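You operate a simulated robot arm through the tools that you are given. There is no shell and no other tool. Be economical: measure what you need, move in short steps, check, and stop when the job is done.

You are at the controls of a simulated two-armed robot. One attempt, no reset.

TASK
Pick up the bottle marked "plain water" from the sample bench with one hand, pass it to the other hand and put it on the bench right of the red mixer. Set down upright: bottle.

It is judged by the outcome, as a careful person would: the job done as asked, and still so three seconds after it is handed in. It fails if anything else is knocked over, pushed out of place, dropped, spilled or broken.

THE ROBOT
Two 7-joint arms with three-finger grippers on one trunk, on a base that drives. Base frame: it is fixed to the floor where the robot stands at the start and does not move with it; the origin is under the middle of the robot, x ahead of it, y to its left, z up; the surface under the hand at the start is at about z = 0.9. Readings come in m, rad, newtons and seconds.
The left shoulder is at the start at [0.082, 0.126, 1.133], the right one opposite. With the tool pointing down near the work surface each hand reaches from about 0.36 to 0.86 m from the robot's upright axis, wherever it stands, measured 20 degrees to its own side. Places, roughly: bench right of the red mixer [-2.6, 2.9, 0.9]. Payload 2.94 kg a hand.
The TCP of each hand is the grasp point between the finger pads, 0.03 m short of the fingertips. In the tool frame z runs along the fingers and y along their closing line. Largest opening 0.128 m; the body of the gripper starts 0.093 m behind the TCP.
Orientation is told as [roll, pitch, yaw] about the base's x, y, z axes, in that order, counted from this pose: with the fingers straight down and closing along the base's y, the tool's x points along the base's -x, its y along +y and its z along -z.

THE INTERFACE
- The arms move only by the tool play_rows. It takes "left_series", "right_series" or both (then of equal length, played together; a hand with none holds still); each is a list of rows, each a list of 7 numbers: the finger opening in cm, from 0 to 12.8, then the shift along the tool's x, y, z in cm, then the turn, a rotation vector about the tool's x, y, z in rad. In form: [[fingers, tx, ty, tz, rx, ry, rz], ...]. A call has 1 to 10 rows; each row is the pose to reach, as a shift and turn from the pose commanded when the call began, along the tool's axes at that moment. A row lasts 0.2 s, in which the tool goes at most 0.05 m and 0.15 rad; a call with a longer step from one row to the next is refused whole, and so is a gripper value outside its range. Where a pose cannot be reached the arm comes as near as it can. A force on the tool above 40 N (or 10 N above the force at the start of the call, whichever is more), or a blocked arm, ends the call early, and 0.2 s more pass. Each finger halts on what it meets, pressing with about 33 N; the grip force reading is that of the motor and also rises with nothing between the fingers. The clock runs only during rows and for 0.2 s after the last one: add rows that repeat a pose to give the fingers time. The reply holds the time, the measured pose of the TCP, the force on the tool along the base axes, the opening and the grip force, in the units named above and with some noise, with the torque about the TCP (base axes, N m) and any sound that the robot's microphone picked up.
- Cameras (640 x 400 px; columns grow to the right, rows downward): "scene" is now at [0.2298, -0.032, 1.3116]; the picture's right is [-0.28, -0.96, 0.00], its down [-0.45, 0.13, -0.88] and it looks along [0.85, -0.25, -0.47] (base axes); focal length 218 px, centre (320, 200). "left" rides on the left gripper at [0.069, 0.015, -0.12] in its tool frame; the picture's right is [-0.21, 0.98, 0.00], its down [-0.82, -0.18, -0.54] and it looks along [-0.53, -0.12, 0.84] (tool axes); focal length 251 px, centre (320, 200). "right" rides on the right gripper at [0.069, -0.015, -0.12] in its tool frame; the picture's right is [0.21, 0.98, 0.00], its down [-0.82, 0.18, -0.54] and it looks along [-0.53, 0.12, 0.84] (tool axes); focal length 251 px, centre (320, 200). There is no depth. A picture from a camera that has moved, and an enlarged one, comes with that camera's place and axes in the base frame and with its lens. The place of the scene camera against the robot may be out by one fixed shift of up to 0.025 m in any direction.
- capture(camera): a new picture of that camera. The clock stands still meanwhile.
- move_column(by): slides the trunk up (or, below 0, down) by that many m; the arms and the scene camera ride with it, the base frame stays. It gives what a move gives, with no picture.
- roll_base(legs): drives the robot by 1 to 6 legs, each [ahead, left, turn to the left] in m, m and rad, along the robot's own axes; the way and the turn of a leg run together, so that a leg with both is an arc; at most 1.5 m and 3.142 rad a leg. The arms and the cameras ride along, it lands a little off, and it stops where it bumps. It gives what a move gives.
- aim_head(pan, tilt): turns the head with the scene camera to pan (to the left, within 1.396 rad either way) and tilt (down, from -0.506 to 1.204), counted from straight ahead of the robot. It gives what a move gives.
- enlarge(camera, box): a new picture of the part [left, top, right, bottom] of that camera's present view, enlarged. The clock stands still meanwhile.
- close_job(): hands the job in; it is judged then, once.

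Go step by step. Nothing tells you exact positions but the pictures and the camera data: compare them with the known pose of the tool, close in by small moves and look again before you grip or let go. The budget is 120 turns and 88 pictures, counting those below and the enlarged ones. Unless the task says otherwise, let go and move clear before handing in, and close with one line.

The tools are called after ">>>" as name(argument=value, ...) on one line, values as JSON. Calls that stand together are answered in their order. play_rows: Moves the arms, as the interface text tells. Its arguments: {"type":"object","properties":{"left_series":{"type":"array"},"right_series":{"type":"array"}},"required":[]} The other tools are called the same way: move_column (by) slides the trunk up or down; roll_base (legs) drives the base; aim_head (pan, tilt) turns the head that bears the scene camera; capture (camera) takes a picture; enlarge (camera, box) takes an enlarged picture of a part of a camera's view; close_job () hands the job in.

At the start:

```text
t: 0.0
left_eef_pos: [0.473, 0.1216, 1.1925]
left_tcp_rot: [0.0, 0.001, -0.001]
left_force: [-0.2, 1.2, 1.1]
left_wrist_torque: [-0.05, 0.02, 0.03]
left_gripper_width: 0.1278
left_gripper_force: 0.1
right_eef_pos: [0.3676, -0.1875, 1.2101]
right_tcp_rot: [0.0, 0.0, 0.0]
right_force: [0.8, -1.1, -1.1]
right_wrist_torque: [0.02, 0.01, 0.02]
right_gripper_width: 0.1281
right_gripper_force: 0.1
trunk travel left (down, up): [-0.35, 0.197]
robot x, y, heading: [-0.002, -0.0028, 0.001]
head pan, tilt: [-0.283, 0.489]
```

scene: 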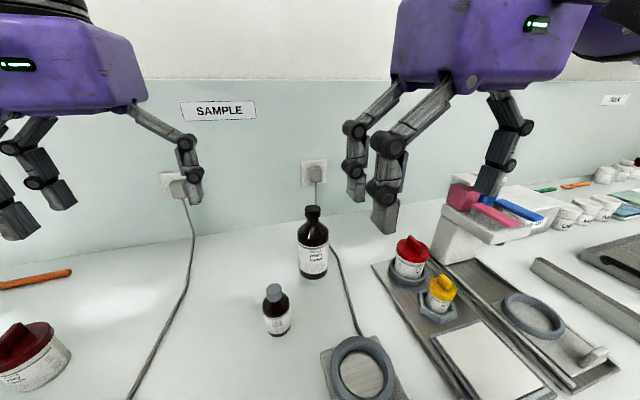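
right: 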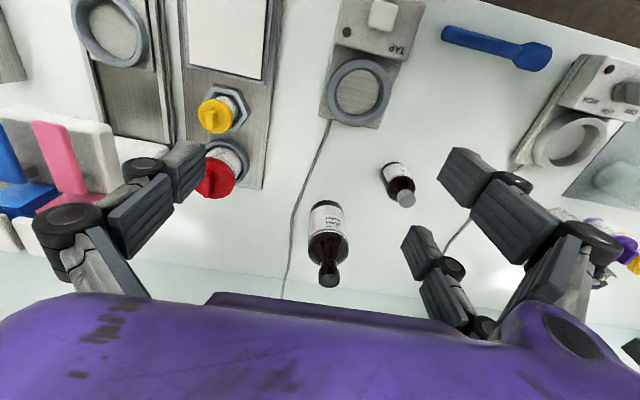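
left: 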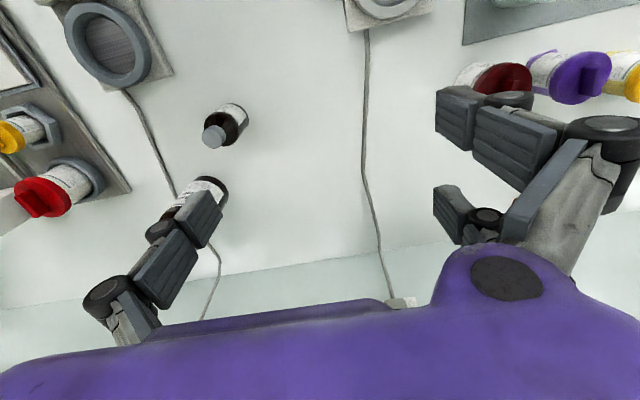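

I see two dark bottles near the sample sign, a tall one and a small one. I'll enlarge to read their labels.

>>> enlarge(camera="scene", box=[250, 195, 350, 345])

>>> enlarge(camera="right", box=[290, 140, 430, 300])

```text
2.67 times, centred on (300, 270) of scene
camera zoom: at [0.2298, -0.032, 1.3116], right [-0.28, -0.96, 0.0], down [-0.45, 0.13, -0.88], along [0.85, -0.25, -0.47], focal length 583 px, centre (373, 13)
```

zoom: 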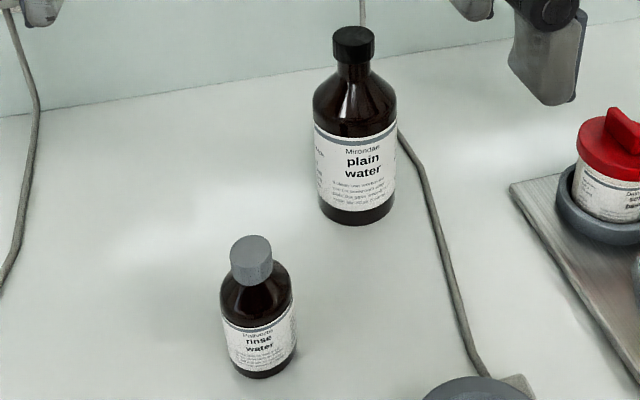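

```text
2.50 times, centred on (360, 220) of right
camera zoom: at [0.2994, -0.2022, 1.3305], right [-0.21, 0.98, 0.0], down [0.82, 0.18, 0.54], along [0.53, 0.12, -0.84], focal length 629 px, centre (220, 150)
```

zoom: 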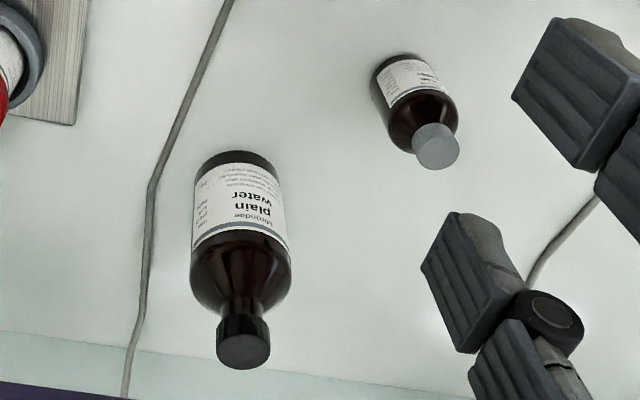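

The tall bottle is "plain water", at about [0.605, -0.126], top near z 1.08. The small one is "rinse water", at about [0.49, -0.03]. I plan to grip the body with the right hand tilted 45°, then hand over to the left hand, which takes the cap from above. First I go to a pre-grasp.

>>> play_rows(right_series=[[12.8, -2.3, 0.4, 1.5, -0.023, -0.13, -0.055], [12.8, -4.6, 0.8, 3.5, -0.046, -0.259, -0.11], [12.8, -6.9, 1.2, 5.8, -0.069, -0.389, -0.166], [12.8, -9.2, 1.6, 8.2, -0.091, -0.518, -0.221], [12.8, -11.5, 2.0, 10.6, -0.114, -0.648, -0.276], [12.8, -13.7, 2.5, 12.9, -0.137, -0.777, -0.331], [12.8, -13.7, 2.5, 12.9, -0.137, -0.777, -0.331]])

>>> capture(camera="right")

>>> capture(camera="scene")

```text
t: 1.6
left_eef_pos: [0.4726, 0.1206, 1.1935]
left_tcp_rot: [0.0, -0.002, 0.001]
left_force: [0.1, 0.2, 0.0]
left_wrist_torque: [0.06, -0.03, 0.01]
left_gripper_width: 0.128
left_gripper_force: 0.0
right_eef_pos: [0.5163, -0.1809, 1.0752]
right_tcp_rot: [0.0, -0.791, 0.351]
right_force: [-0.8, -0.6, 1.1]
right_wrist_torque: [-0.01, 0.01, 0.0]
right_gripper_width: 0.128
right_gripper_force: 0.0
right hand out of reach, approached as far as the arm can: row 6, 7
trunk travel left (down, up): [-0.35, 0.197]
robot x, y, heading: [0.0025, -0.0004, 0.001]
head pan, tilt: [-0.283, 0.489]
```

```text
82 pictures are left
camera right: at [0.3967, -0.2415, 1.1113], right [-0.48, 0.87, -0.15], down [0.12, 0.24, 0.96], along [0.87, 0.44, -0.22], focal length 251 px, centre (320, 200)
```

right: 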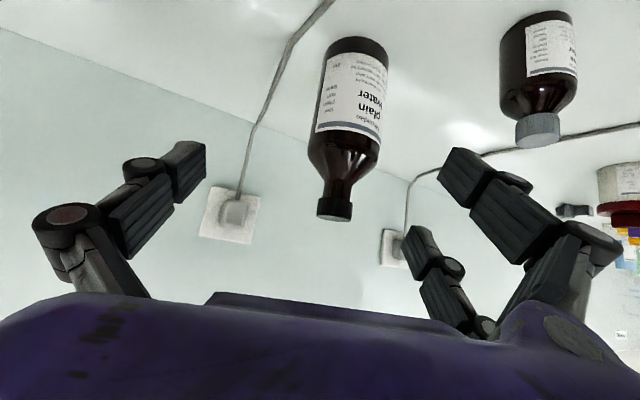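

```text
81 pictures are left
camera scene: at [0.2282, -0.0332, 1.3118], right [-0.28, -0.96, 0.0], down [-0.45, 0.13, -0.88], along [0.85, -0.25, -0.47], focal length 218 px, centre (320, 200)
```

scene: 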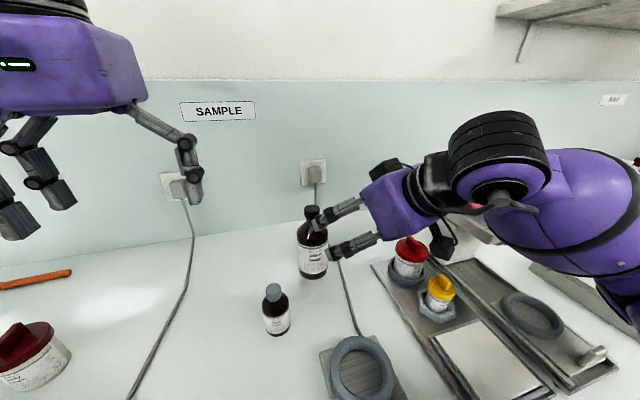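

The hand stopped a bit off from the commanded pose (its reach limit). From this view the bottle is at about [0.606, -0.120], with its top near 1.072. I centre sideways with a short advance and check.

>>> play_rows(right_series=[[12.8, 0, 1.3, 1.5, 0, 0, 0], [12.8, 0, 2.6, 3.0, 0, 0, 0], [12.8, 0, 2.6, 3.0, 0, 0, 0]])

>>> capture(camera="right")

```text
t: 2.4
left_eef_pos: [0.4732, 0.1209, 1.1917]
left_tcp_rot: [0.001, -0.001, 0.001]
left_force: [-0.9, -0.1, -0.2]
left_wrist_torque: [0.0, -0.03, 0.0]
left_gripper_width: 0.128
left_gripper_force: 0.0
right_eef_pos: [0.5287, -0.1502, 1.0524]
right_tcp_rot: [0.001, -0.788, 0.349]
right_force: [0.5, 0.7, 0.5]
right_wrist_torque: [-0.03, 0.01, 0.02]
right_gripper_width: 0.1279
right_gripper_force: 0.2
trunk travel left (down, up): [-0.35, 0.197]
robot x, y, heading: [0.001, 0.0011, 0.003]
head pan, tilt: [-0.283, 0.489]
```

```text
80 pictures are left
camera right: at [0.4088, -0.21, 1.0892], right [-0.48, 0.87, -0.15], down [0.12, 0.24, 0.96], along [0.87, 0.44, -0.22], focal length 251 px, centre (320, 200)
```

right: 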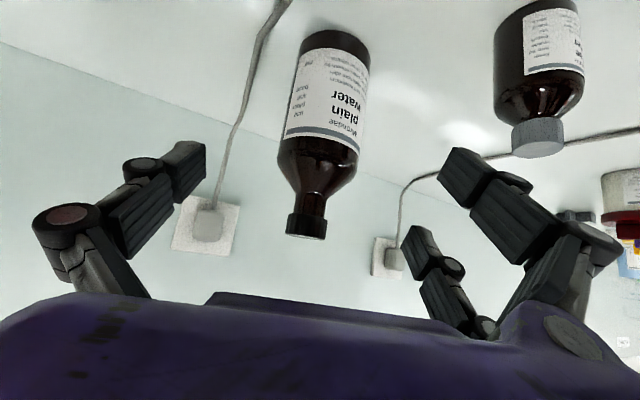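

Reachable and laterally centred, with the bottle at about [0.61, -0.12]. I advance along the tool axis.

>>> play_rows(right_series=[[12.8, 0, 0, 2.0, 0, 0, 0], [12.8, 0, 0, 4.0, 0, 0, 0], [12.8, 0, 0, 6.0, 0, 0, 0], [12.8, 0, 0, 8.0, 0, 0, 0], [12.8, 0, 0, 8.0, 0, 0, 0]])

>>> capture(camera="right")

>>> enlarge(camera="scene", box=[240, 160, 480, 340])

```text
t: 3.6
left_eef_pos: [0.4723, 0.1216, 1.1919]
left_tcp_rot: [0.0, -0.001, 0.002]
left_force: [0.0, -0.1, 0.1]
left_wrist_torque: [0.02, -0.04, -0.02]
left_gripper_width: 0.1278
left_gripper_force: 0.1
right_eef_pos: [0.583, -0.1304, 0.997]
right_tcp_rot: [-0.001, -0.787, 0.349]
right_force: [-0.5, 0.3, -0.2]
right_wrist_torque: [0.03, -0.01, -0.01]
right_gripper_width: 0.1282
right_gripper_force: 0.1
trunk travel left (down, up): [-0.35, 0.197]
robot x, y, heading: [0.0024, 0.0001, -0.005]
head pan, tilt: [-0.283, 0.489]
```

```text
79 pictures are left
camera right: at [0.4625, -0.1908, 1.0331], right [-0.48, 0.87, -0.15], down [0.12, 0.24, 0.96], along [0.87, 0.44, -0.22], focal length 251 px, centre (320, 200)
```

right: 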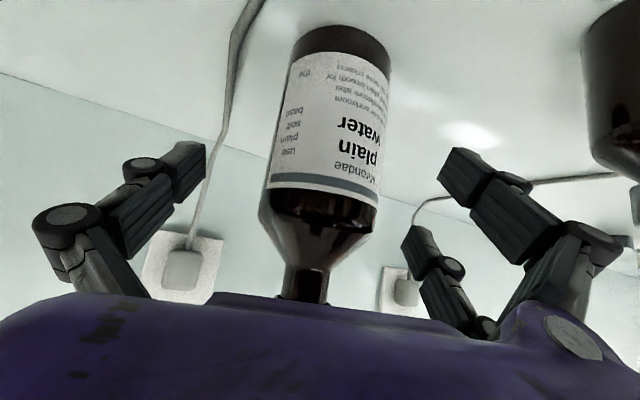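

```text
2.22 times, centred on (360, 250) of scene
camera zoom: at [0.2294, -0.0321, 1.3116], right [-0.28, -0.96, 0.0], down [-0.45, 0.13, -0.88], along [0.85, -0.25, -0.47], focal length 486 px, centre (231, 89)
```

zoom: 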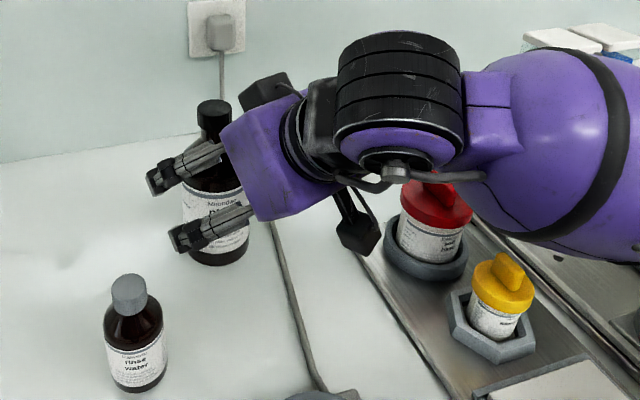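

The bottle sits centred between the fingers. I finish the advance and close.

>>> play_rows(right_series=[[12.8, 0, 0, 1.3, 0, 0, 0], [12.8, 0, 0, 2.6, 0, 0, 0], [12.8, 0, 0, 3.8, 0, 0, 0], [12.8, 0, 0, 3.8, 0, 0, 0]])

>>> capture(camera="right")

>>> enlarge(camera="scene", box=[240, 160, 480, 340])

```text
t: 4.6
left_eef_pos: [0.4727, 0.1225, 1.1917]
left_tcp_rot: [0.002, 0.0, -0.001]
left_force: [0.1, 0.8, 0.4]
left_wrist_torque: [-0.02, -0.03, 0.0]
left_gripper_width: 0.1279
left_gripper_force: 0.1
right_eef_pos: [0.6068, -0.1218, 0.9683]
right_tcp_rot: [0.002, -0.786, 0.348]
right_force: [0.4, -0.2, 0.0]
right_wrist_torque: [0.03, -0.01, -0.01]
right_gripper_width: 0.1282
right_gripper_force: 0.1
trunk travel left (down, up): [-0.35, 0.197]
robot x, y, heading: [-0.0014, -0.0014, 0.004]
head pan, tilt: [-0.283, 0.489]
```

```text
77 pictures are left
camera right: at [0.4877, -0.1807, 1.0054], right [-0.48, 0.87, -0.15], down [0.12, 0.24, 0.96], along [0.87, 0.44, -0.22], focal length 251 px, centre (320, 200)
```

right: 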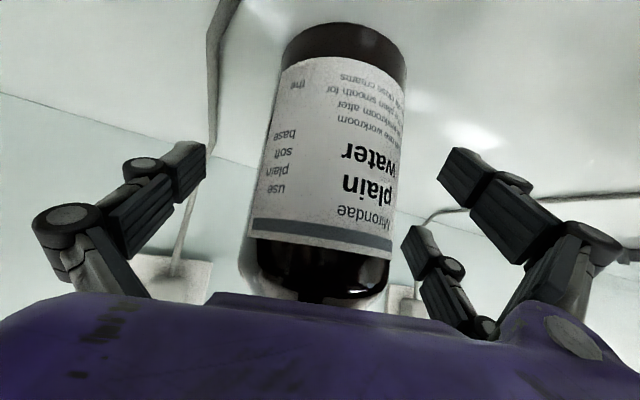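

```text
2.22 times, centred on (360, 250) of scene
camera zoom: at [0.2295, -0.0321, 1.3116], right [-0.28, -0.96, 0.0], down [-0.45, 0.13, -0.88], along [0.85, -0.25, -0.47], focal length 486 px, centre (231, 89)
```

zoom: 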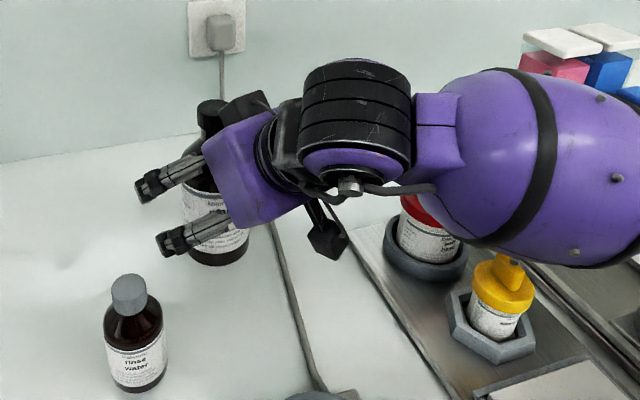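

The pads are either side of the body, so I close the fingers.

>>> play_rows(right_series=[[9, 0, 0, 0, 0, 0, 0], [7.5, 0, 0, 0, 0, 0, 0], [4, 0, 0, 0, 0, 0, 0], [3, 0, 0, 0, 0, 0, 0], [3, 0, 0, 0, 0, 0, 0], [3, 0, 0, 0, 0, 0, 0]])

>>> capture(camera="right")

```text
t: 6.0
left_eef_pos: [0.4728, 0.1214, 1.1917]
left_tcp_rot: [-0.001, 0.0, 0.0]
left_force: [-0.9, -0.7, -0.3]
left_wrist_torque: [-0.01, 0.0, 0.01]
left_gripper_width: 0.128
left_gripper_force: 0.0
right_eef_pos: [0.6064, -0.1198, 0.9688]
right_tcp_rot: [0.002, -0.787, 0.349]
right_force: [-1.6, 4.3, 2.0]
right_wrist_torque: [0.54, 0.24, 0.01]
right_gripper_width: 0.0704
right_gripper_force: 32.8
trunk travel left (down, up): [-0.35, 0.197]
robot x, y, heading: [-0.0008, -0.0017, 0.002]
head pan, tilt: [-0.283, 0.489]
```

```text
75 pictures are left
camera right: at [0.4875, -0.1802, 1.0058], right [-0.48, 0.87, -0.15], down [0.12, 0.24, 0.96], along [0.87, 0.44, -0.22], focal length 251 px, centre (320, 200)
```

right: 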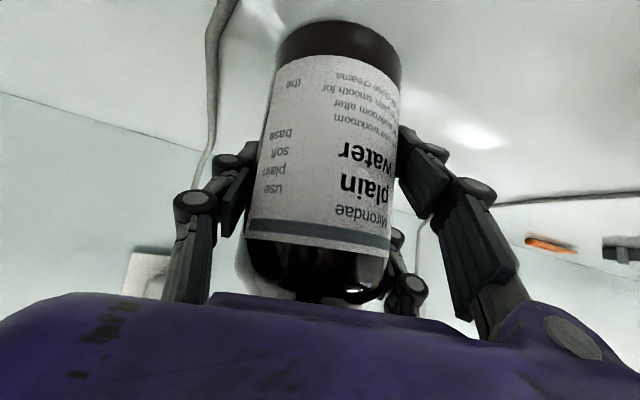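

Gripped at 7.0 cm. Now I lift straight up 15 cm.

>>> play_rows(right_series=[[3, -0.7, 0, -0.7, 0, 0, 0], [3, -2.1, 0, -2.1, 0, 0, 0], [3, -4.2, 0, -4.2, 0, 0, 0], [3, -6.3, 0, -6.3, 0, 0, 0], [3, -8.4, 0, -8.4, 0, 0, 0], [3, -10.0, 0, -10.0, 0, 0, 0], [3, -10.6, 0, -10.6, 0, 0, 0], [3, -10.6, 0, -10.6, 0, 0, 0]])

>>> capture(camera="scene")

```text
t: 7.8
left_eef_pos: [0.4739, 0.1203, 1.1911]
left_tcp_rot: [0.001, 0.0, 0.001]
left_force: [-0.5, -0.4, 0.9]
left_wrist_torque: [-0.01, -0.05, 0.0]
left_gripper_width: 0.1282
left_gripper_force: 0.0
right_eef_pos: [0.6077, -0.1213, 1.1193]
right_tcp_rot: [-0.001, -0.786, 0.35]
right_force: [1.0, -0.2, -7.1]
right_wrist_torque: [0.01, -0.04, 0.02]
right_gripper_width: 0.0706
right_gripper_force: 33.0
trunk travel left (down, up): [-0.35, 0.197]
robot x, y, heading: [0.0024, 0.0027, 0.004]
head pan, tilt: [-0.283, 0.489]
```

```text
74 pictures are left
camera scene: at [0.2304, -0.0322, 1.3114], right [-0.28, -0.96, 0.0], down [-0.45, 0.13, -0.88], along [0.85, -0.25, -0.47], focal length 218 px, centre (320, 200)
```

scene: 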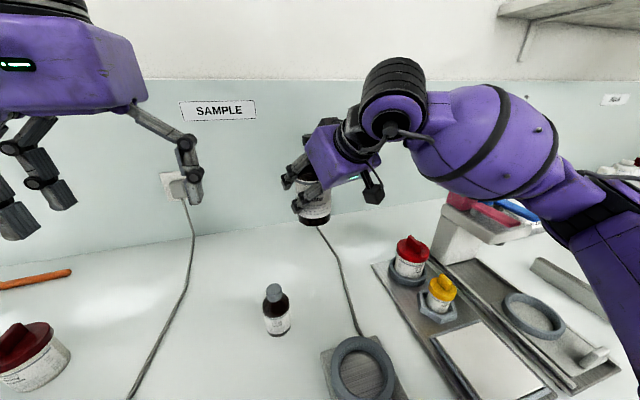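

Held securely (about 7 N). I raise the left hand with a yaw to match, then bring the bottle toward the middle.

>>> play_rows(left_series=[[12.8, 0, 0, -3.5, 0, 0, -0.1], [12.8, 0, 0, -7, 0, 0, -0.2], [12.8, 0, 0, -10.5, 0, 0, -0.3], [12.8, 0, 0, -14, 0, 0, -0.35], [12.8, 0, 0, -14, 0, 0, -0.35], [12.8, 0, 0, -14, 0, 0, -0.35], [12.8, 0, 0, -14, 0, 0, -0.35], [12.8, 0, 0, -14, 0, 0, -0.35], [12.8, 0, 0, -14, 0, 0, -0.35]], right_series=[[3, 0, 0, 0, 0, 0, 0], [3, 0, 0, 0, 0, 0, 0], [3, 0, 0, 0, 0, 0, 0], [3, 0, 1, 0, 0, 0, 0], [3, -0.2, 3.5, 0.2, 0, 0, 0], [3, -0.4, 6, 0.4, 0, 0, 0], [3, -0.5, 8.5, 0.5, 0, 0, 0], [3, -0.6, 10.3, 0.6, 0, 0, 0], [3, -0.6, 10.3, 0.6, 0, 0, 0]])

>>> capture(camera="left")

>>> capture(camera="scene")

```text
t: 9.8
left_eef_pos: [0.4725, 0.1213, 1.333]
left_tcp_rot: [-0.002, -0.002, 0.351]
left_force: [-0.2, -0.6, 0.1]
left_wrist_torque: [-0.02, 0.02, 0.0]
left_gripper_width: 0.128
left_gripper_force: 0.1
right_eef_pos: [0.5813, -0.0221, 1.1197]
right_tcp_rot: [0.0, -0.786, 0.346]
right_force: [0.6, -0.2, -7.7]
right_wrist_torque: [0.02, -0.05, 0.0]
right_gripper_width: 0.0705
right_gripper_force: 33.8
trunk travel left (down, up): [-0.35, 0.197]
robot x, y, heading: [0.0001, 0.0009, -0.001]
head pan, tilt: [-0.283, 0.489]
```

```text
73 pictures are left
camera left: at [0.4028, 0.1108, 1.4516], right [-0.13, 0.99, 0.0], down [0.83, 0.11, 0.54], along [0.54, 0.07, -0.84], focal length 251 px, centre (320, 200)
```

left: 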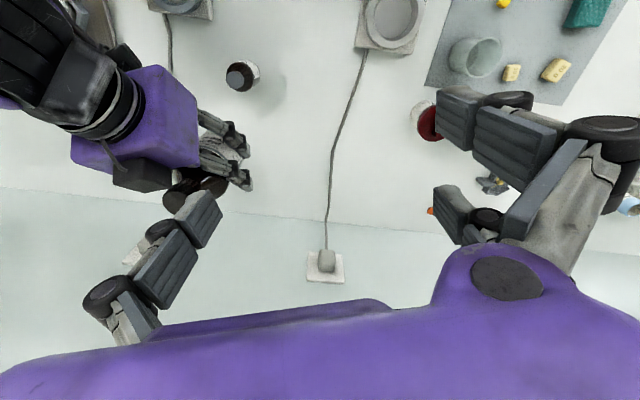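

```text
72 pictures are left
camera scene: at [0.2301, -0.0327, 1.3115], right [-0.28, -0.96, 0.0], down [-0.45, 0.13, -0.88], along [0.85, -0.25, -0.47], focal length 218 px, centre (320, 200)
```

scene: 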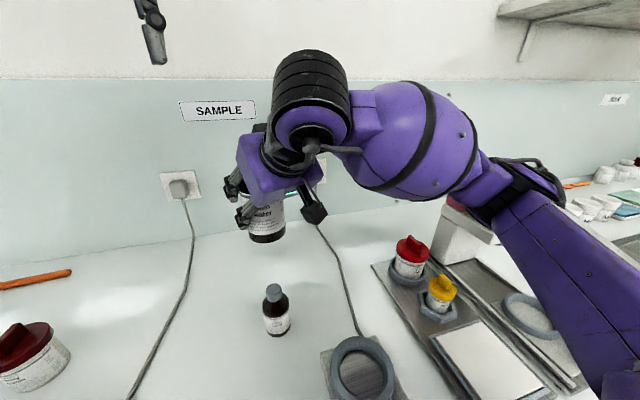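

The bottle is near the middle; I want a closer look at the clearance between cap and right palm before bringing the left hand over.

>>> enlarge(camera="left", box=[60, 50, 280, 230])

>>> enlarge(camera="scene", box=[200, 40, 360, 260])

>>> capture(camera="right")

```text
2.22 times, centred on (170, 140) of left
camera zoom: at [0.4028, 0.1108, 1.4516], right [-0.13, 0.99, 0.0], down [0.83, 0.11, 0.54], along [0.54, 0.07, -0.84], focal length 559 px, centre (653, 333)
```

zoom: 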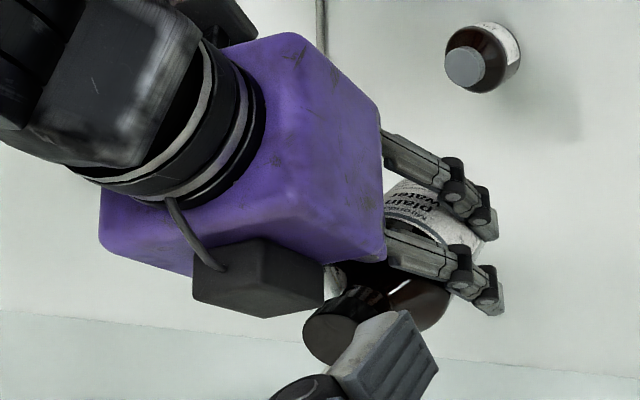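

```text
1.82 times, centred on (280, 150) of scene
camera zoom: at [0.2301, -0.0327, 1.3115], right [-0.28, -0.96, 0.0], down [-0.45, 0.13, -0.88], along [0.85, -0.25, -0.47], focal length 397 px, centre (393, 291)
```

zoom: 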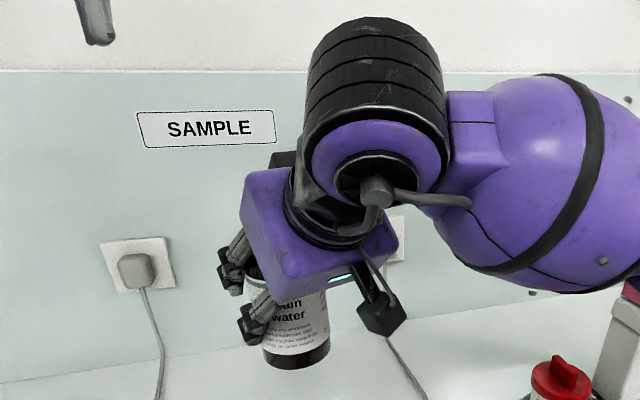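

```text
69 pictures are left
camera right: at [0.4614, -0.0807, 1.1561], right [-0.48, 0.87, -0.15], down [0.13, 0.24, 0.96], along [0.87, 0.44, -0.22], focal length 251 px, centre (320, 200)
```

right: 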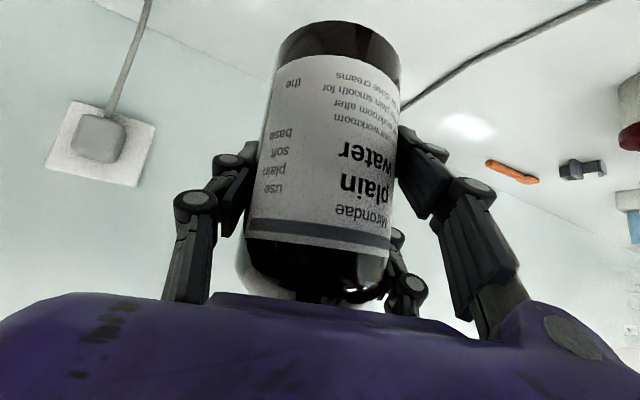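

The right palm has a bulky box close to the cap, so a straight-down left grip would be cramped. Instead I'll turn the right hand to come from the right, and bring the left hand to the neck at a slant from the left. First I turn the right hand about the vertical.

>>> play_rows(right_series=[[3, 0, 0, 0, -0.1, 0, -0.1], [3, 0, 0, 0, -0.2, 0, -0.2], [3, 0, 0, 0, -0.3, 0, -0.3], [3, 0, 0, 0, -0.4, 0, -0.4], [3, 0, 0, 0, -0.5, 0, -0.5], [3, 0, 0, 0, -0.6, 0, -0.6], [3, 0, 0, 0, -0.6, 0, -0.6]])

>>> capture(camera="scene")

```text
t: 11.4
left_eef_pos: [0.4712, 0.1225, 1.3327]
left_tcp_rot: [-0.004, -0.002, 0.351]
left_force: [-1.2, -0.1, -0.1]
left_wrist_torque: [0.05, 0.01, 0.01]
left_gripper_width: 0.1281
left_gripper_force: 0.1
right_eef_pos: [0.579, -0.0219, 1.1199]
right_tcp_rot: [-0.002, -0.785, 1.1]
right_force: [0.0, 1.1, -7.0]
right_wrist_torque: [0.09, 0.01, -0.03]
right_gripper_width: 0.0707
right_gripper_force: 32.8
right hand out of reach, approached as far as the arm can: row 6, 7
trunk travel left (down, up): [-0.35, 0.197]
robot x, y, heading: [-0.0044, 0.0006, -0.003]
head pan, tilt: [-0.283, 0.489]
```

```text
68 pictures are left
camera scene: at [0.2281, -0.0308, 1.3119], right [-0.28, -0.96, 0.0], down [-0.45, 0.13, -0.88], along [0.85, -0.25, -0.47], focal length 218 px, centre (320, 200)
```

scene: 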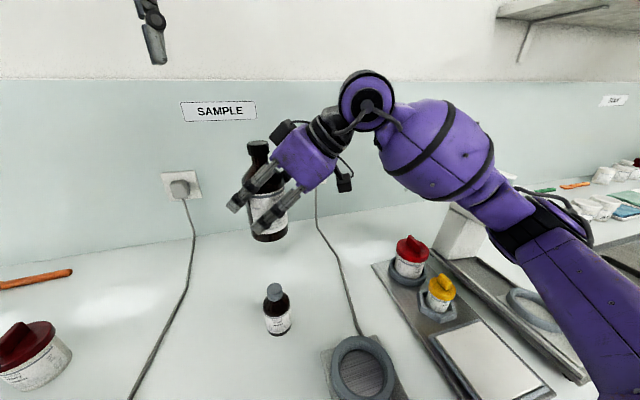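

The neck is now clear from the left. I turn the left hand to slant toward it, rotating in place.

>>> play_rows(left_series=[[12.8, 0, 0, 0, 0.052, -0.072, 0.107], [12.8, 0, 0, 0, 0.104, -0.144, 0.214], [12.8, 0, 0, 0, 0.156, -0.216, 0.321], [12.8, 0, 0, 0, 0.208, -0.288, 0.428], [12.8, 0, 0, 0, 0.26, -0.36, 0.535], [12.8, 0, 0, 0, 0.312, -0.432, 0.642], [12.8, 0, 0, 0, 0.364, -0.504, 0.749], [12.8, 0, 0, 0, 0.416, -0.576, 0.856], [12.8, 0, 0, 0, 0.468, -0.648, 0.963], [12.8, 0, 0, 0, 0.52, -0.72, 1.07]])

>>> capture(camera="left")

>>> capture(camera="scene")

```text
t: 13.6
left_eef_pos: [0.4713, 0.1229, 1.3334]
left_tcp_rot: [-0.058, -0.844, -0.769]
left_force: [-0.6, 0.3, -0.1]
left_wrist_torque: [-0.02, 0.0, -0.03]
left_gripper_width: 0.1278
left_gripper_force: 0.1
right_eef_pos: [0.5788, -0.0205, 1.1199]
right_tcp_rot: [0.0, -0.785, 1.102]
right_force: [-0.5, -0.3, -7.6]
right_wrist_torque: [0.05, 0.0, 0.01]
right_gripper_width: 0.0704
right_gripper_force: 33.5
trunk travel left (down, up): [-0.35, 0.197]
robot x, y, heading: [0.003, 0.0011, 0.007]
head pan, tilt: [-0.283, 0.489]
```

```text
67 pictures are left
camera left: at [0.3901, 0.2327, 1.3591], right [0.81, 0.57, 0.12], down [-0.01, -0.2, 0.98], along [0.59, -0.79, -0.16], focal length 251 px, centre (320, 200)
```

left: 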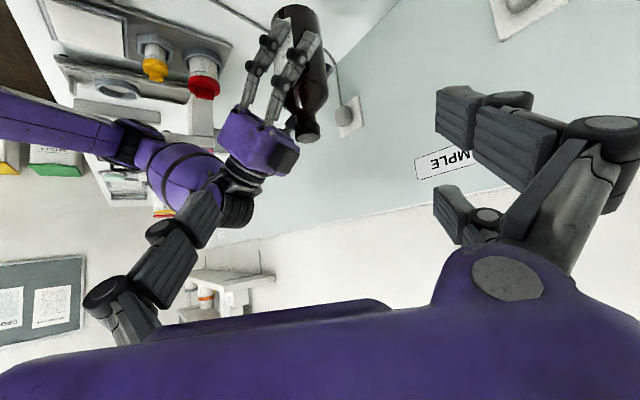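

```text
66 pictures are left
camera scene: at [0.2286, -0.0301, 1.3118], right [-0.28, -0.96, 0.0], down [-0.45, 0.13, -0.88], along [0.85, -0.25, -0.47], focal length 218 px, centre (320, 200)
```

scene: 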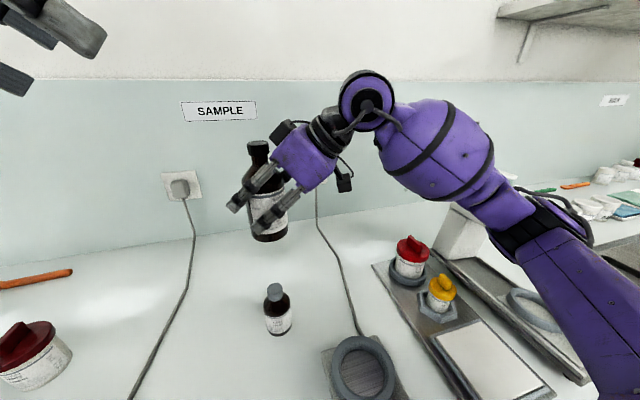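

Cap top measures about [0.57, -0.02, 1.22], on the left tool's line. I complete the turn first.

>>> play_rows(left_series=[[10, 0, 0, 0, 0.051, -0.071, 0.105], [10, 0, 0, 0, 0.051, -0.071, 0.105]])

>>> enlarge(camera="left", box=[180, 0, 440, 200])

```text
t: 14.2
left_eef_pos: [0.4728, 0.1222, 1.3321]
left_tcp_rot: [0.015, -0.919, -0.928]
left_force: [0.4, -1.1, -0.6]
left_wrist_torque: [0.0, 0.04, 0.03]
left_gripper_width: 0.1
left_gripper_force: 0.1
right_eef_pos: [0.5793, -0.021, 1.1205]
right_tcp_rot: [0.001, -0.786, 1.102]
right_force: [-0.4, 0.1, -7.3]
right_wrist_torque: [0.08, -0.07, -0.01]
right_gripper_width: 0.0707
right_gripper_force: 33.0
trunk travel left (down, up): [-0.35, 0.197]
robot x, y, heading: [0.0001, -0.0001, 0.0]
head pan, tilt: [-0.283, 0.489]
```

```text
2.00 times, centred on (310, 100) of left
camera zoom: at [0.4004, 0.2403, 1.3498], right [0.85, 0.49, 0.18], down [-0.11, -0.17, 0.98], along [0.51, -0.86, -0.09], focal length 503 px, centre (340, 400)
```

zoom: 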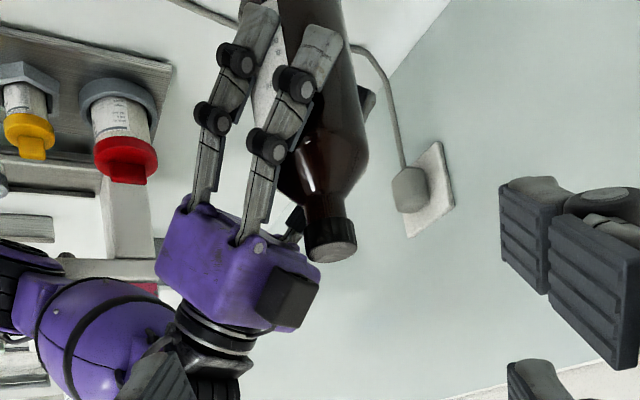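

The slant is right. The cap centre is about [0.573, -0.024, 1.215]. I advance the left hand part way with a slight sideways correction.

>>> play_rows(left_series=[[10, -0.3, -0.2, 3, 0, 0, 0], [10, -0.6, -0.4, 6, 0, 0, 0], [10, -0.9, -0.6, 9, 0, 0, 0], [10, -1.2, -0.7, 12, 0, 0, 0], [10, -1.2, -0.7, 12, 0, 0, 0]])

>>> enlarge(camera="left", box=[160, 0, 480, 200])

>>> capture(camera="scene")

```text
t: 15.4
left_eef_pos: [0.5284, 0.0384, 1.2674]
left_tcp_rot: [0.011, -0.917, -0.925]
left_force: [0.1, -0.5, -0.3]
left_wrist_torque: [-0.02, 0.0, -0.02]
left_gripper_width: 0.0998
left_gripper_force: 0.1
right_eef_pos: [0.58, -0.0209, 1.1204]
right_tcp_rot: [0.0, -0.785, 1.102]
right_force: [1.0, -0.8, -7.9]
right_wrist_torque: [0.04, -0.1, 0.01]
right_gripper_width: 0.0706
right_gripper_force: 32.4
trunk travel left (down, up): [-0.35, 0.197]
robot x, y, heading: [0.0017, -0.001, -0.002]
head pan, tilt: [-0.283, 0.489]
```

```text
2.00 times, centred on (320, 100) of left
camera zoom: at [0.4563, 0.1561, 1.2854], right [0.85, 0.49, 0.18], down [-0.11, -0.17, 0.98], along [0.51, -0.85, -0.09], focal length 503 px, centre (320, 400)
```

zoom: 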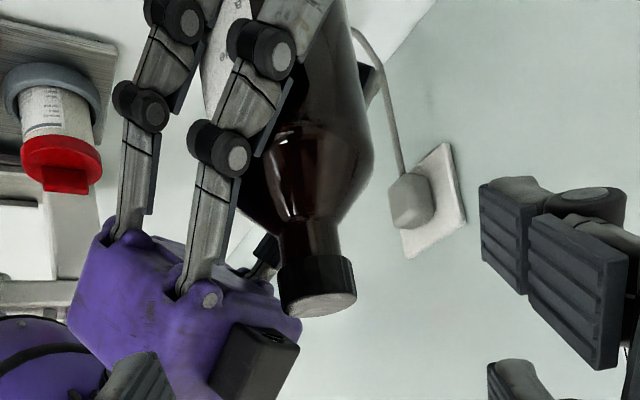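

```text
63 pictures are left
camera scene: at [0.2287, -0.0302, 1.3118], right [-0.28, -0.96, 0.0], down [-0.45, 0.13, -0.88], along [0.85, -0.25, -0.47], focal length 218 px, centre (320, 200)
```

scene: 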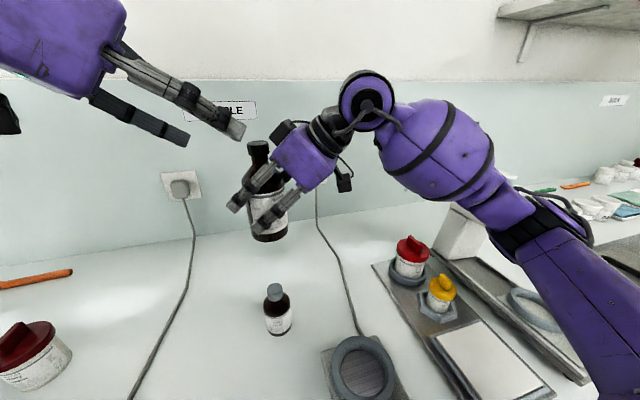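

A sideways slant would run the left finger into the box on the right palm. A vertical left grip whose closing line lies across the right hand's approach is clearer. I retreat the left hand and turn it upright, and ease the right yaw back a little.

>>> play_rows(left_series=[[12.8, 0, 0, -4, 0, 0, 0], [12.8, 0, 0, -8, 0, 0, 0], [12.8, 0, 0, -12, 0, 0, 0], [12.8, 0, 0, -13, -0.057, 0.054, -0.115], [12.8, 0, 0, -13, -0.114, 0.108, -0.231], [12.8, 0, 0, -13, -0.171, 0.162, -0.346], [12.8, 0, 0, -13, -0.228, 0.216, -0.461], [12.8, 0, 0, -13, -0.285, 0.27, -0.577], [12.8, 0, 0, -13, -0.342, 0.324, -0.692], [12.8, 0, 0, -13, -0.342, 0.324, -0.692]], right_series=[[3, 0, 0, 0, 0, 0, 0], [3, 0, 0, 0, 0, 0, 0], [3, 0, 0, 0, 0, 0, 0], [3, 0, 0, 0, 0, 0, 0], [3, 0, 0, 0, 0.1, 0, 0.1], [3, 0, 0, 0, 0.2, 0, 0.2], [3, 0, 0, 0, 0.283, 0, 0.283], [3, 0, 0, 0, 0.283, 0, 0.283], [3, 0, 0, 0, 0.283, 0, 0.283], [3, 0, 0, 0, 0.283, 0, 0.283]])

>>> play_rows(left_series=[[12.8, 0, 0, 0, -0.057, 0.054, -0.115], [12.8, 0, 0, 0, -0.114, 0.108, -0.231], [12.8, 0, 0, 0, -0.171, 0.162, -0.346], [12.8, 0, 0, 0, -0.228, 0.216, -0.461], [12.8, 0, 0, 0, -0.285, 0.27, -0.577], [12.8, 0, 0, 0, -0.342, 0.324, -0.692], [12.8, 0, 0, 0, -0.398, 0.377, -0.807], [12.8, 0, 0, 0, -0.398, 0.377, -0.807]])

>>> capture(camera="left")

>>> capture(camera="scene")

```text
t: 17.6
left_eef_pos: [0.4656, 0.1185, 1.3479]
left_tcp_rot: [-0.222, -0.493, -0.064]
left_force: [0.6, 0.4, 0.9]
left_wrist_torque: [-0.01, 0.02, 0.0]
left_gripper_width: 0.1281
left_gripper_force: 0.1
right_eef_pos: [0.5793, -0.0206, 1.1188]
right_tcp_rot: [0.002, -0.786, 0.7]
right_force: [-0.2, -0.6, -7.1]
right_wrist_torque: [0.04, 0.0, 0.02]
right_gripper_width: 0.0704
right_gripper_force: 33.4
trunk travel left (down, up): [-0.35, 0.197]
robot x, y, heading: [0.0022, -0.0002, -0.001]
head pan, tilt: [-0.283, 0.489]
```

```text
t: 19.4
left_eef_pos: [0.4694, 0.1136, 1.334]
left_tcp_rot: [0.0, -0.007, 0.71]
left_force: [1.2, 0.5, 0.3]
left_wrist_torque: [0.0, -0.04, 0.02]
left_gripper_width: 0.128
left_gripper_force: 0.1
left hand out of reach, approached as far as the arm can: row 7, 8
right_eef_pos: [0.58, -0.0207, 1.1191]
right_tcp_rot: [0.001, -0.786, 0.701]
right_force: [0.8, -0.8, -6.3]
right_wrist_torque: [0.02, -0.03, -0.01]
right_gripper_width: 0.0704
right_gripper_force: 33.4
trunk travel left (down, up): [-0.35, 0.197]
robot x, y, heading: [-0.001, -0.0022, -0.005]
head pan, tilt: [-0.283, 0.489]
```

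```text
62 pictures are left
camera left: at [0.4054, 0.0803, 1.4525], right [-0.47, 0.88, 0.0], down [0.74, 0.4, 0.55], along [0.48, 0.26, -0.84], focal length 251 px, centre (320, 200)
```

left: 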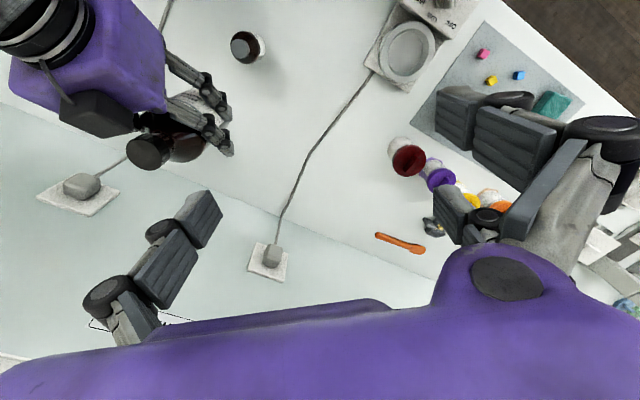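

```text
61 pictures are left
camera scene: at [0.2295, -0.0306, 1.3116], right [-0.28, -0.96, 0.0], down [-0.45, 0.13, -0.88], along [0.85, -0.25, -0.47], focal length 218 px, centre (320, 200)
```

scene: 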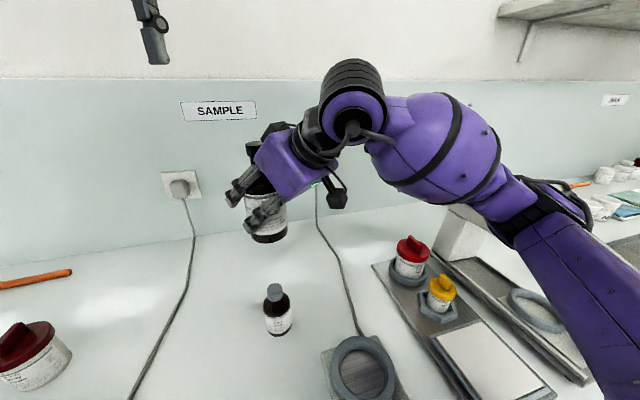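

The cap centre reads [0.569, -0.022] at z about 1.22. I move the vertical left hand over it at the present height.

>>> play_rows(left_series=[[10, 0.2, -4, 0, 0, 0, 0], [9, 0.4, -8, 0, 0, 0, 0], [8, 0.6, -12, 0, 0, 0, 0], [8, 0.7, -16, 0, 0, 0, 0], [8, 0.7, -16.7, 0, 0, 0, 0], [8, 0.7, -16.7, 0, 0, 0, 0]])

>>> capture(camera="left")

>>> capture(camera="scene")

```text
t: 20.8
left_eef_pos: [0.5726, -0.0184, 1.334]
left_tcp_rot: [0.0, -0.01, 0.71]
left_force: [-0.4, 0.3, -0.7]
left_wrist_torque: [0.02, 0.01, 0.0]
left_gripper_width: 0.0797
left_gripper_force: 0.1
right_eef_pos: [0.5804, -0.0203, 1.119]
right_tcp_rot: [-0.001, -0.786, 0.7]
right_force: [0.8, 0.1, -6.6]
right_wrist_torque: [0.04, -0.05, 0.03]
right_gripper_width: 0.0704
right_gripper_force: 33.1
trunk travel left (down, up): [-0.35, 0.197]
robot x, y, heading: [0.0017, -0.0011, -0.003]
head pan, tilt: [-0.283, 0.489]
```

```text
60 pictures are left
camera left: at [0.5089, -0.0519, 1.4527], right [-0.47, 0.88, 0.0], down [0.74, 0.4, 0.55], along [0.48, 0.26, -0.84], focal length 251 px, centre (320, 200)
```

left: 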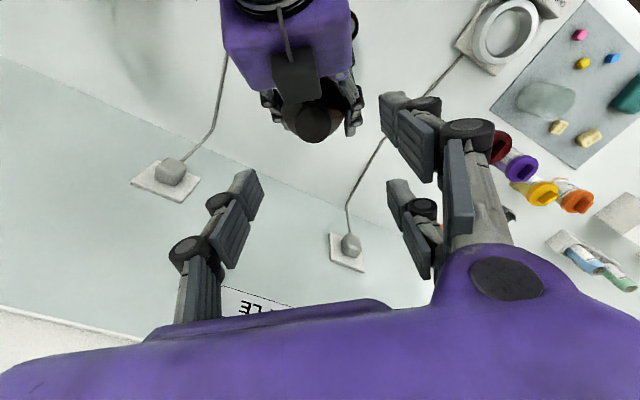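

```text
59 pictures are left
camera scene: at [0.2294, -0.0306, 1.3117], right [-0.28, -0.96, 0.0], down [-0.45, 0.13, -0.88], along [0.85, -0.25, -0.47], focal length 218 px, centre (320, 200)
```

scene: 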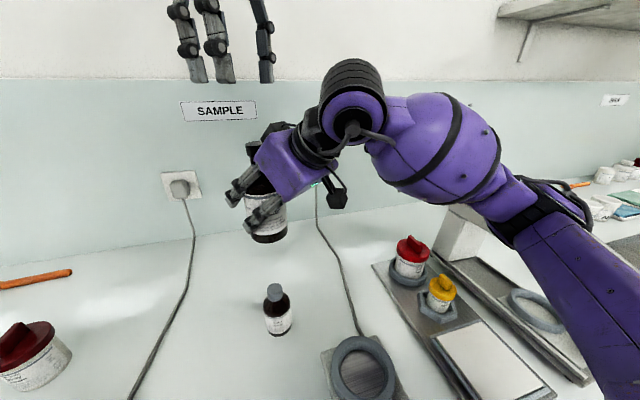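

I need to understand the finger shape before lowering: one side seems to show two digits. I'll look closer.

>>> enlarge(camera="left", box=[150, 50, 530, 300])

>>> enlarge(camera="scene", box=[140, 0, 300, 100])

```text
1.60 times, centred on (340, 175) of left
camera zoom: at [0.5089, -0.0519, 1.4527], right [-0.47, 0.88, 0.0], down [0.74, 0.4, 0.55], along [0.48, 0.26, -0.84], focal length 402 px, centre (288, 240)
```

zoom: 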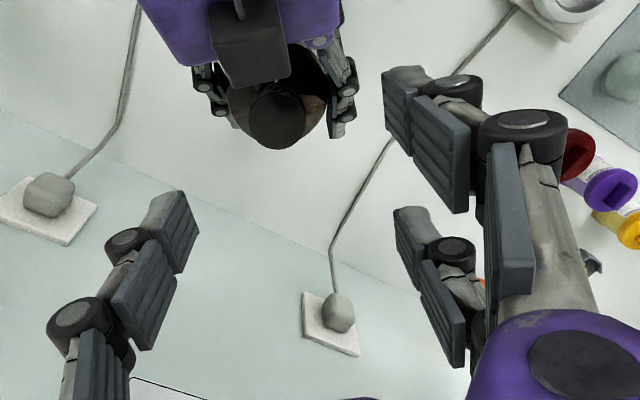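

```text
4.00 times, centred on (220, 50) of scene
camera zoom: at [0.2294, -0.0306, 1.3117], right [-0.28, -0.96, 0.0], down [-0.45, 0.13, -0.88], along [0.85, -0.25, -0.47], focal length 874 px, centre (720, 800)
```

zoom: 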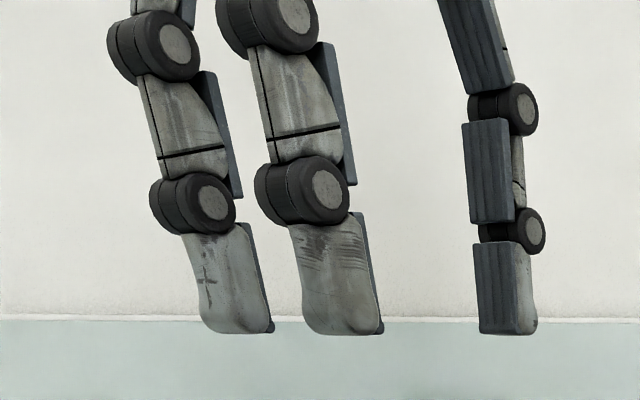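

The hand has two digits on one side, and the near one would meet the right palm. I'll set the bottle back down and regrasp it lower and flatter with the right hand, leaving the cap free. The left hand retreats first, then the right returns to the original spot.

>>> play_rows(left_series=[[8, 0, 4, 0, 0, 0, 0], [8, 0, 8, 0, 0, 0, 0], [8, 0, 12, 0, 0, 0, 0], [8, 0, 16, 0, 0, 0, 0], [8, 0, 17.5, 0, 0, 0, 0], [8, 0, 17.5, 0, 0, 0, 0], [8, 0, 17.5, 0, 0, 0, 0], [8, 0, 17.5, 0, 0, 0, 0], [8, 0, 17.5, 0, 0, 0, 0], [8, 0, 17.5, 0, 0, 0, 0]], right_series=[[3, 0, 0, 0, 0, 0, 0], [3, 0, 0, 0, 0, 0, 0], [3, 0, 0, 0, 0, 0, 0], [3, 0.3, -1, -0.3, 0.04, 0, 0.04], [3, 0.9, -3, -0.9, 0.1, 0, 0.1], [3, 1.6, -5, -1.6, 0.16, 0, 0.16], [3, 2.3, -7, -2.3, 0.21, 0, 0.21], [3, 3.0, -9, -3.0, 0.2475, 0, 0.2475], [3, 3.12, -9.43, -3.12, 0.2475, 0, 0.2475], [3, 3.12, -9.43, -3.12, 0.2475, 0, 0.2475]])

>>> capture(camera="scene")

```text
t: 23.0
left_eef_pos: [0.4599, 0.11, 1.3327]
left_tcp_rot: [-0.002, -0.006, 0.71]
left_force: [0.1, -0.3, 0.1]
left_wrist_torque: [-0.01, 0.02, 0.01]
left_gripper_width: 0.0801
left_gripper_force: 0.1
right_eef_pos: [0.6066, -0.1214, 1.1199]
right_tcp_rot: [0.003, -0.786, 0.349]
right_force: [-0.3, -0.3, -7.2]
right_wrist_torque: [0.04, -0.03, 0.01]
right_gripper_width: 0.0705
right_gripper_force: 33.6
trunk travel left (down, up): [-0.35, 0.197]
robot x, y, heading: [-0.0024, -0.0015, 0.0]
head pan, tilt: [-0.283, 0.489]
```

```text
56 pictures are left
camera scene: at [0.2304, -0.0323, 1.3114], right [-0.28, -0.96, 0.0], down [-0.45, 0.13, -0.88], along [0.85, -0.25, -0.47], focal length 218 px, centre (320, 200)
```

scene: 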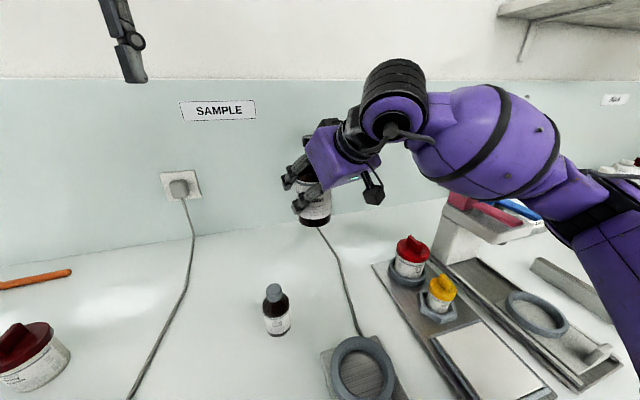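

I lower to just at the original height (0.969) gently.

>>> play_rows(right_series=[[3, 2, 0, 2, 0, 0, 0], [3, 4, 0, 4, 0, 0, 0], [3, 6, 0, 6, 0, 0, 0], [3, 8, 0, 8, 0, 0, 0], [3, 9.5, 0, 9.5, 0, 0, 0], [3, 10.3, 0, 10.3, 0, 0, 0], [3, 10.55, 0, 10.55, 0, 0, 0], [3, 10.7, 0, 10.7, 0, 0, 0], [3, 10.7, 0, 10.7, 0, 0, 0]])

>>> enlarge(camera="scene", box=[240, 160, 480, 340])

```text
t: 25.0
left_eef_pos: [0.4581, 0.1116, 1.3331]
left_tcp_rot: [-0.003, -0.008, 0.709]
left_force: [0.5, 0.8, 0.3]
left_wrist_torque: [-0.03, -0.02, 0.02]
left_gripper_width: 0.0797
left_gripper_force: 0.0
right_eef_pos: [0.6079, -0.1223, 0.9713]
right_tcp_rot: [-0.001, -0.794, 0.351]
right_force: [2.5, -4.3, 15.7]
right_wrist_torque: [0.29, 0.41, 0.1]
right_gripper_width: 0.0704
right_gripper_force: 33.1
trunk travel left (down, up): [-0.35, 0.197]
robot x, y, heading: [0.0006, 0.0027, 0.003]
head pan, tilt: [-0.283, 0.489]
```

```text
2.22 times, centred on (360, 250) of scene
camera zoom: at [0.2287, -0.0325, 1.3119], right [-0.28, -0.96, 0.0], down [-0.45, 0.13, -0.88], along [0.85, -0.25, -0.47], focal length 486 px, centre (231, 89)
```

zoom: 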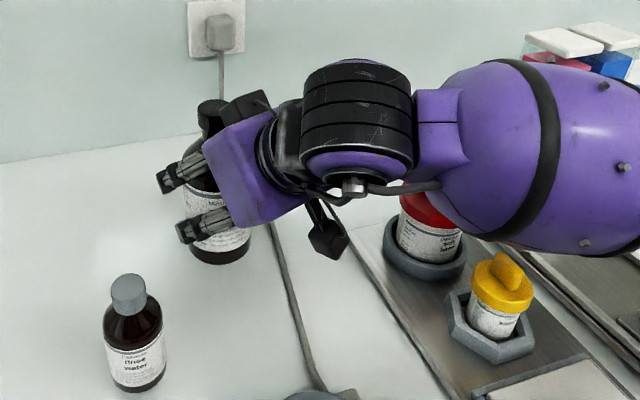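

The bottle stands on the bench (contact felt). I ease the pressure, open, and back off along the tool axis.

>>> play_rows(right_series=[[3, -0.12, 0, -0.12, 0, 0, 0], [8, -0.12, 0, -0.12, 0, 0, 0], [12.8, -0.12, 0, -0.12, 0, 0, 0], [12.8, -0.12, 0, -0.12, 0, 0, 0], [12.8, -0.12, 0, -2.5, 0, 0, 0], [12.8, -0.12, 0, -5.5, 0, 0, 0], [12.8, -0.12, 0, -8.5, 0, 0, 0], [12.8, -0.12, 0, -8.5, 0, 0, 0]])

>>> capture(camera="right")

>>> enlarge(camera="scene", box=[240, 160, 480, 340])

```text
t: 26.8
left_eef_pos: [0.46, 0.1108, 1.3331]
left_tcp_rot: [-0.002, -0.007, 0.71]
left_force: [0.3, 0.0, 0.8]
left_wrist_torque: [-0.04, -0.01, 0.04]
left_gripper_width: 0.0798
left_gripper_force: 0.1
right_eef_pos: [0.5502, -0.1428, 1.0283]
right_tcp_rot: [0.0, -0.786, 0.349]
right_force: [-0.1, 0.7, 0.9]
right_wrist_torque: [0.0, 0.0, 0.01]
right_gripper_width: 0.1282
right_gripper_force: 0.0
trunk travel left (down, up): [-0.35, 0.197]
robot x, y, heading: [-0.0028, 0.0025, -0.005]
head pan, tilt: [-0.283, 0.489]
```

```text
54 pictures are left
camera right: at [0.431, -0.2031, 1.0638], right [-0.48, 0.87, -0.15], down [0.13, 0.24, 0.96], along [0.87, 0.44, -0.22], focal length 251 px, centre (320, 200)
```

right: 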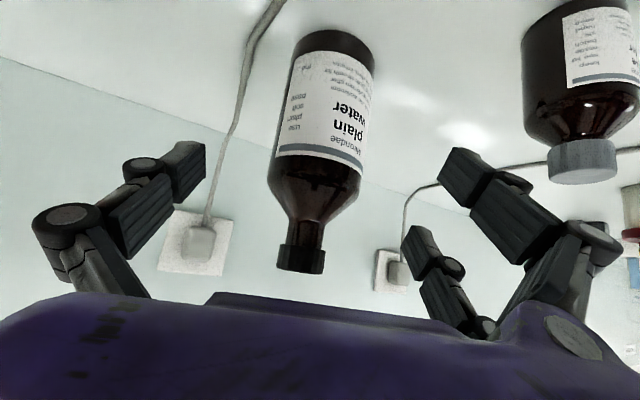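

```text
2.22 times, centred on (360, 250) of scene
camera zoom: at [0.2303, -0.032, 1.3115], right [-0.28, -0.96, 0.0], down [-0.45, 0.13, -0.88], along [0.85, -0.25, -0.47], focal length 486 px, centre (231, 89)
```

zoom: 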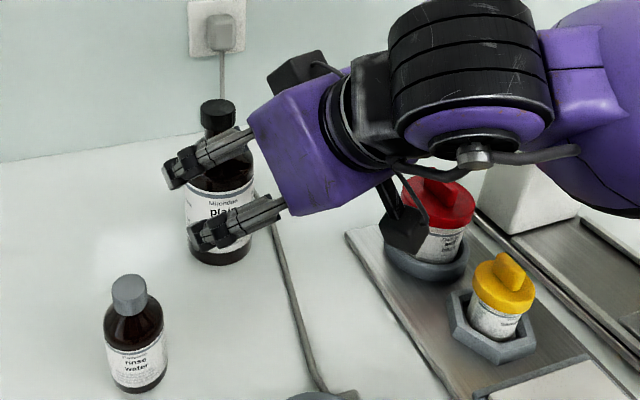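

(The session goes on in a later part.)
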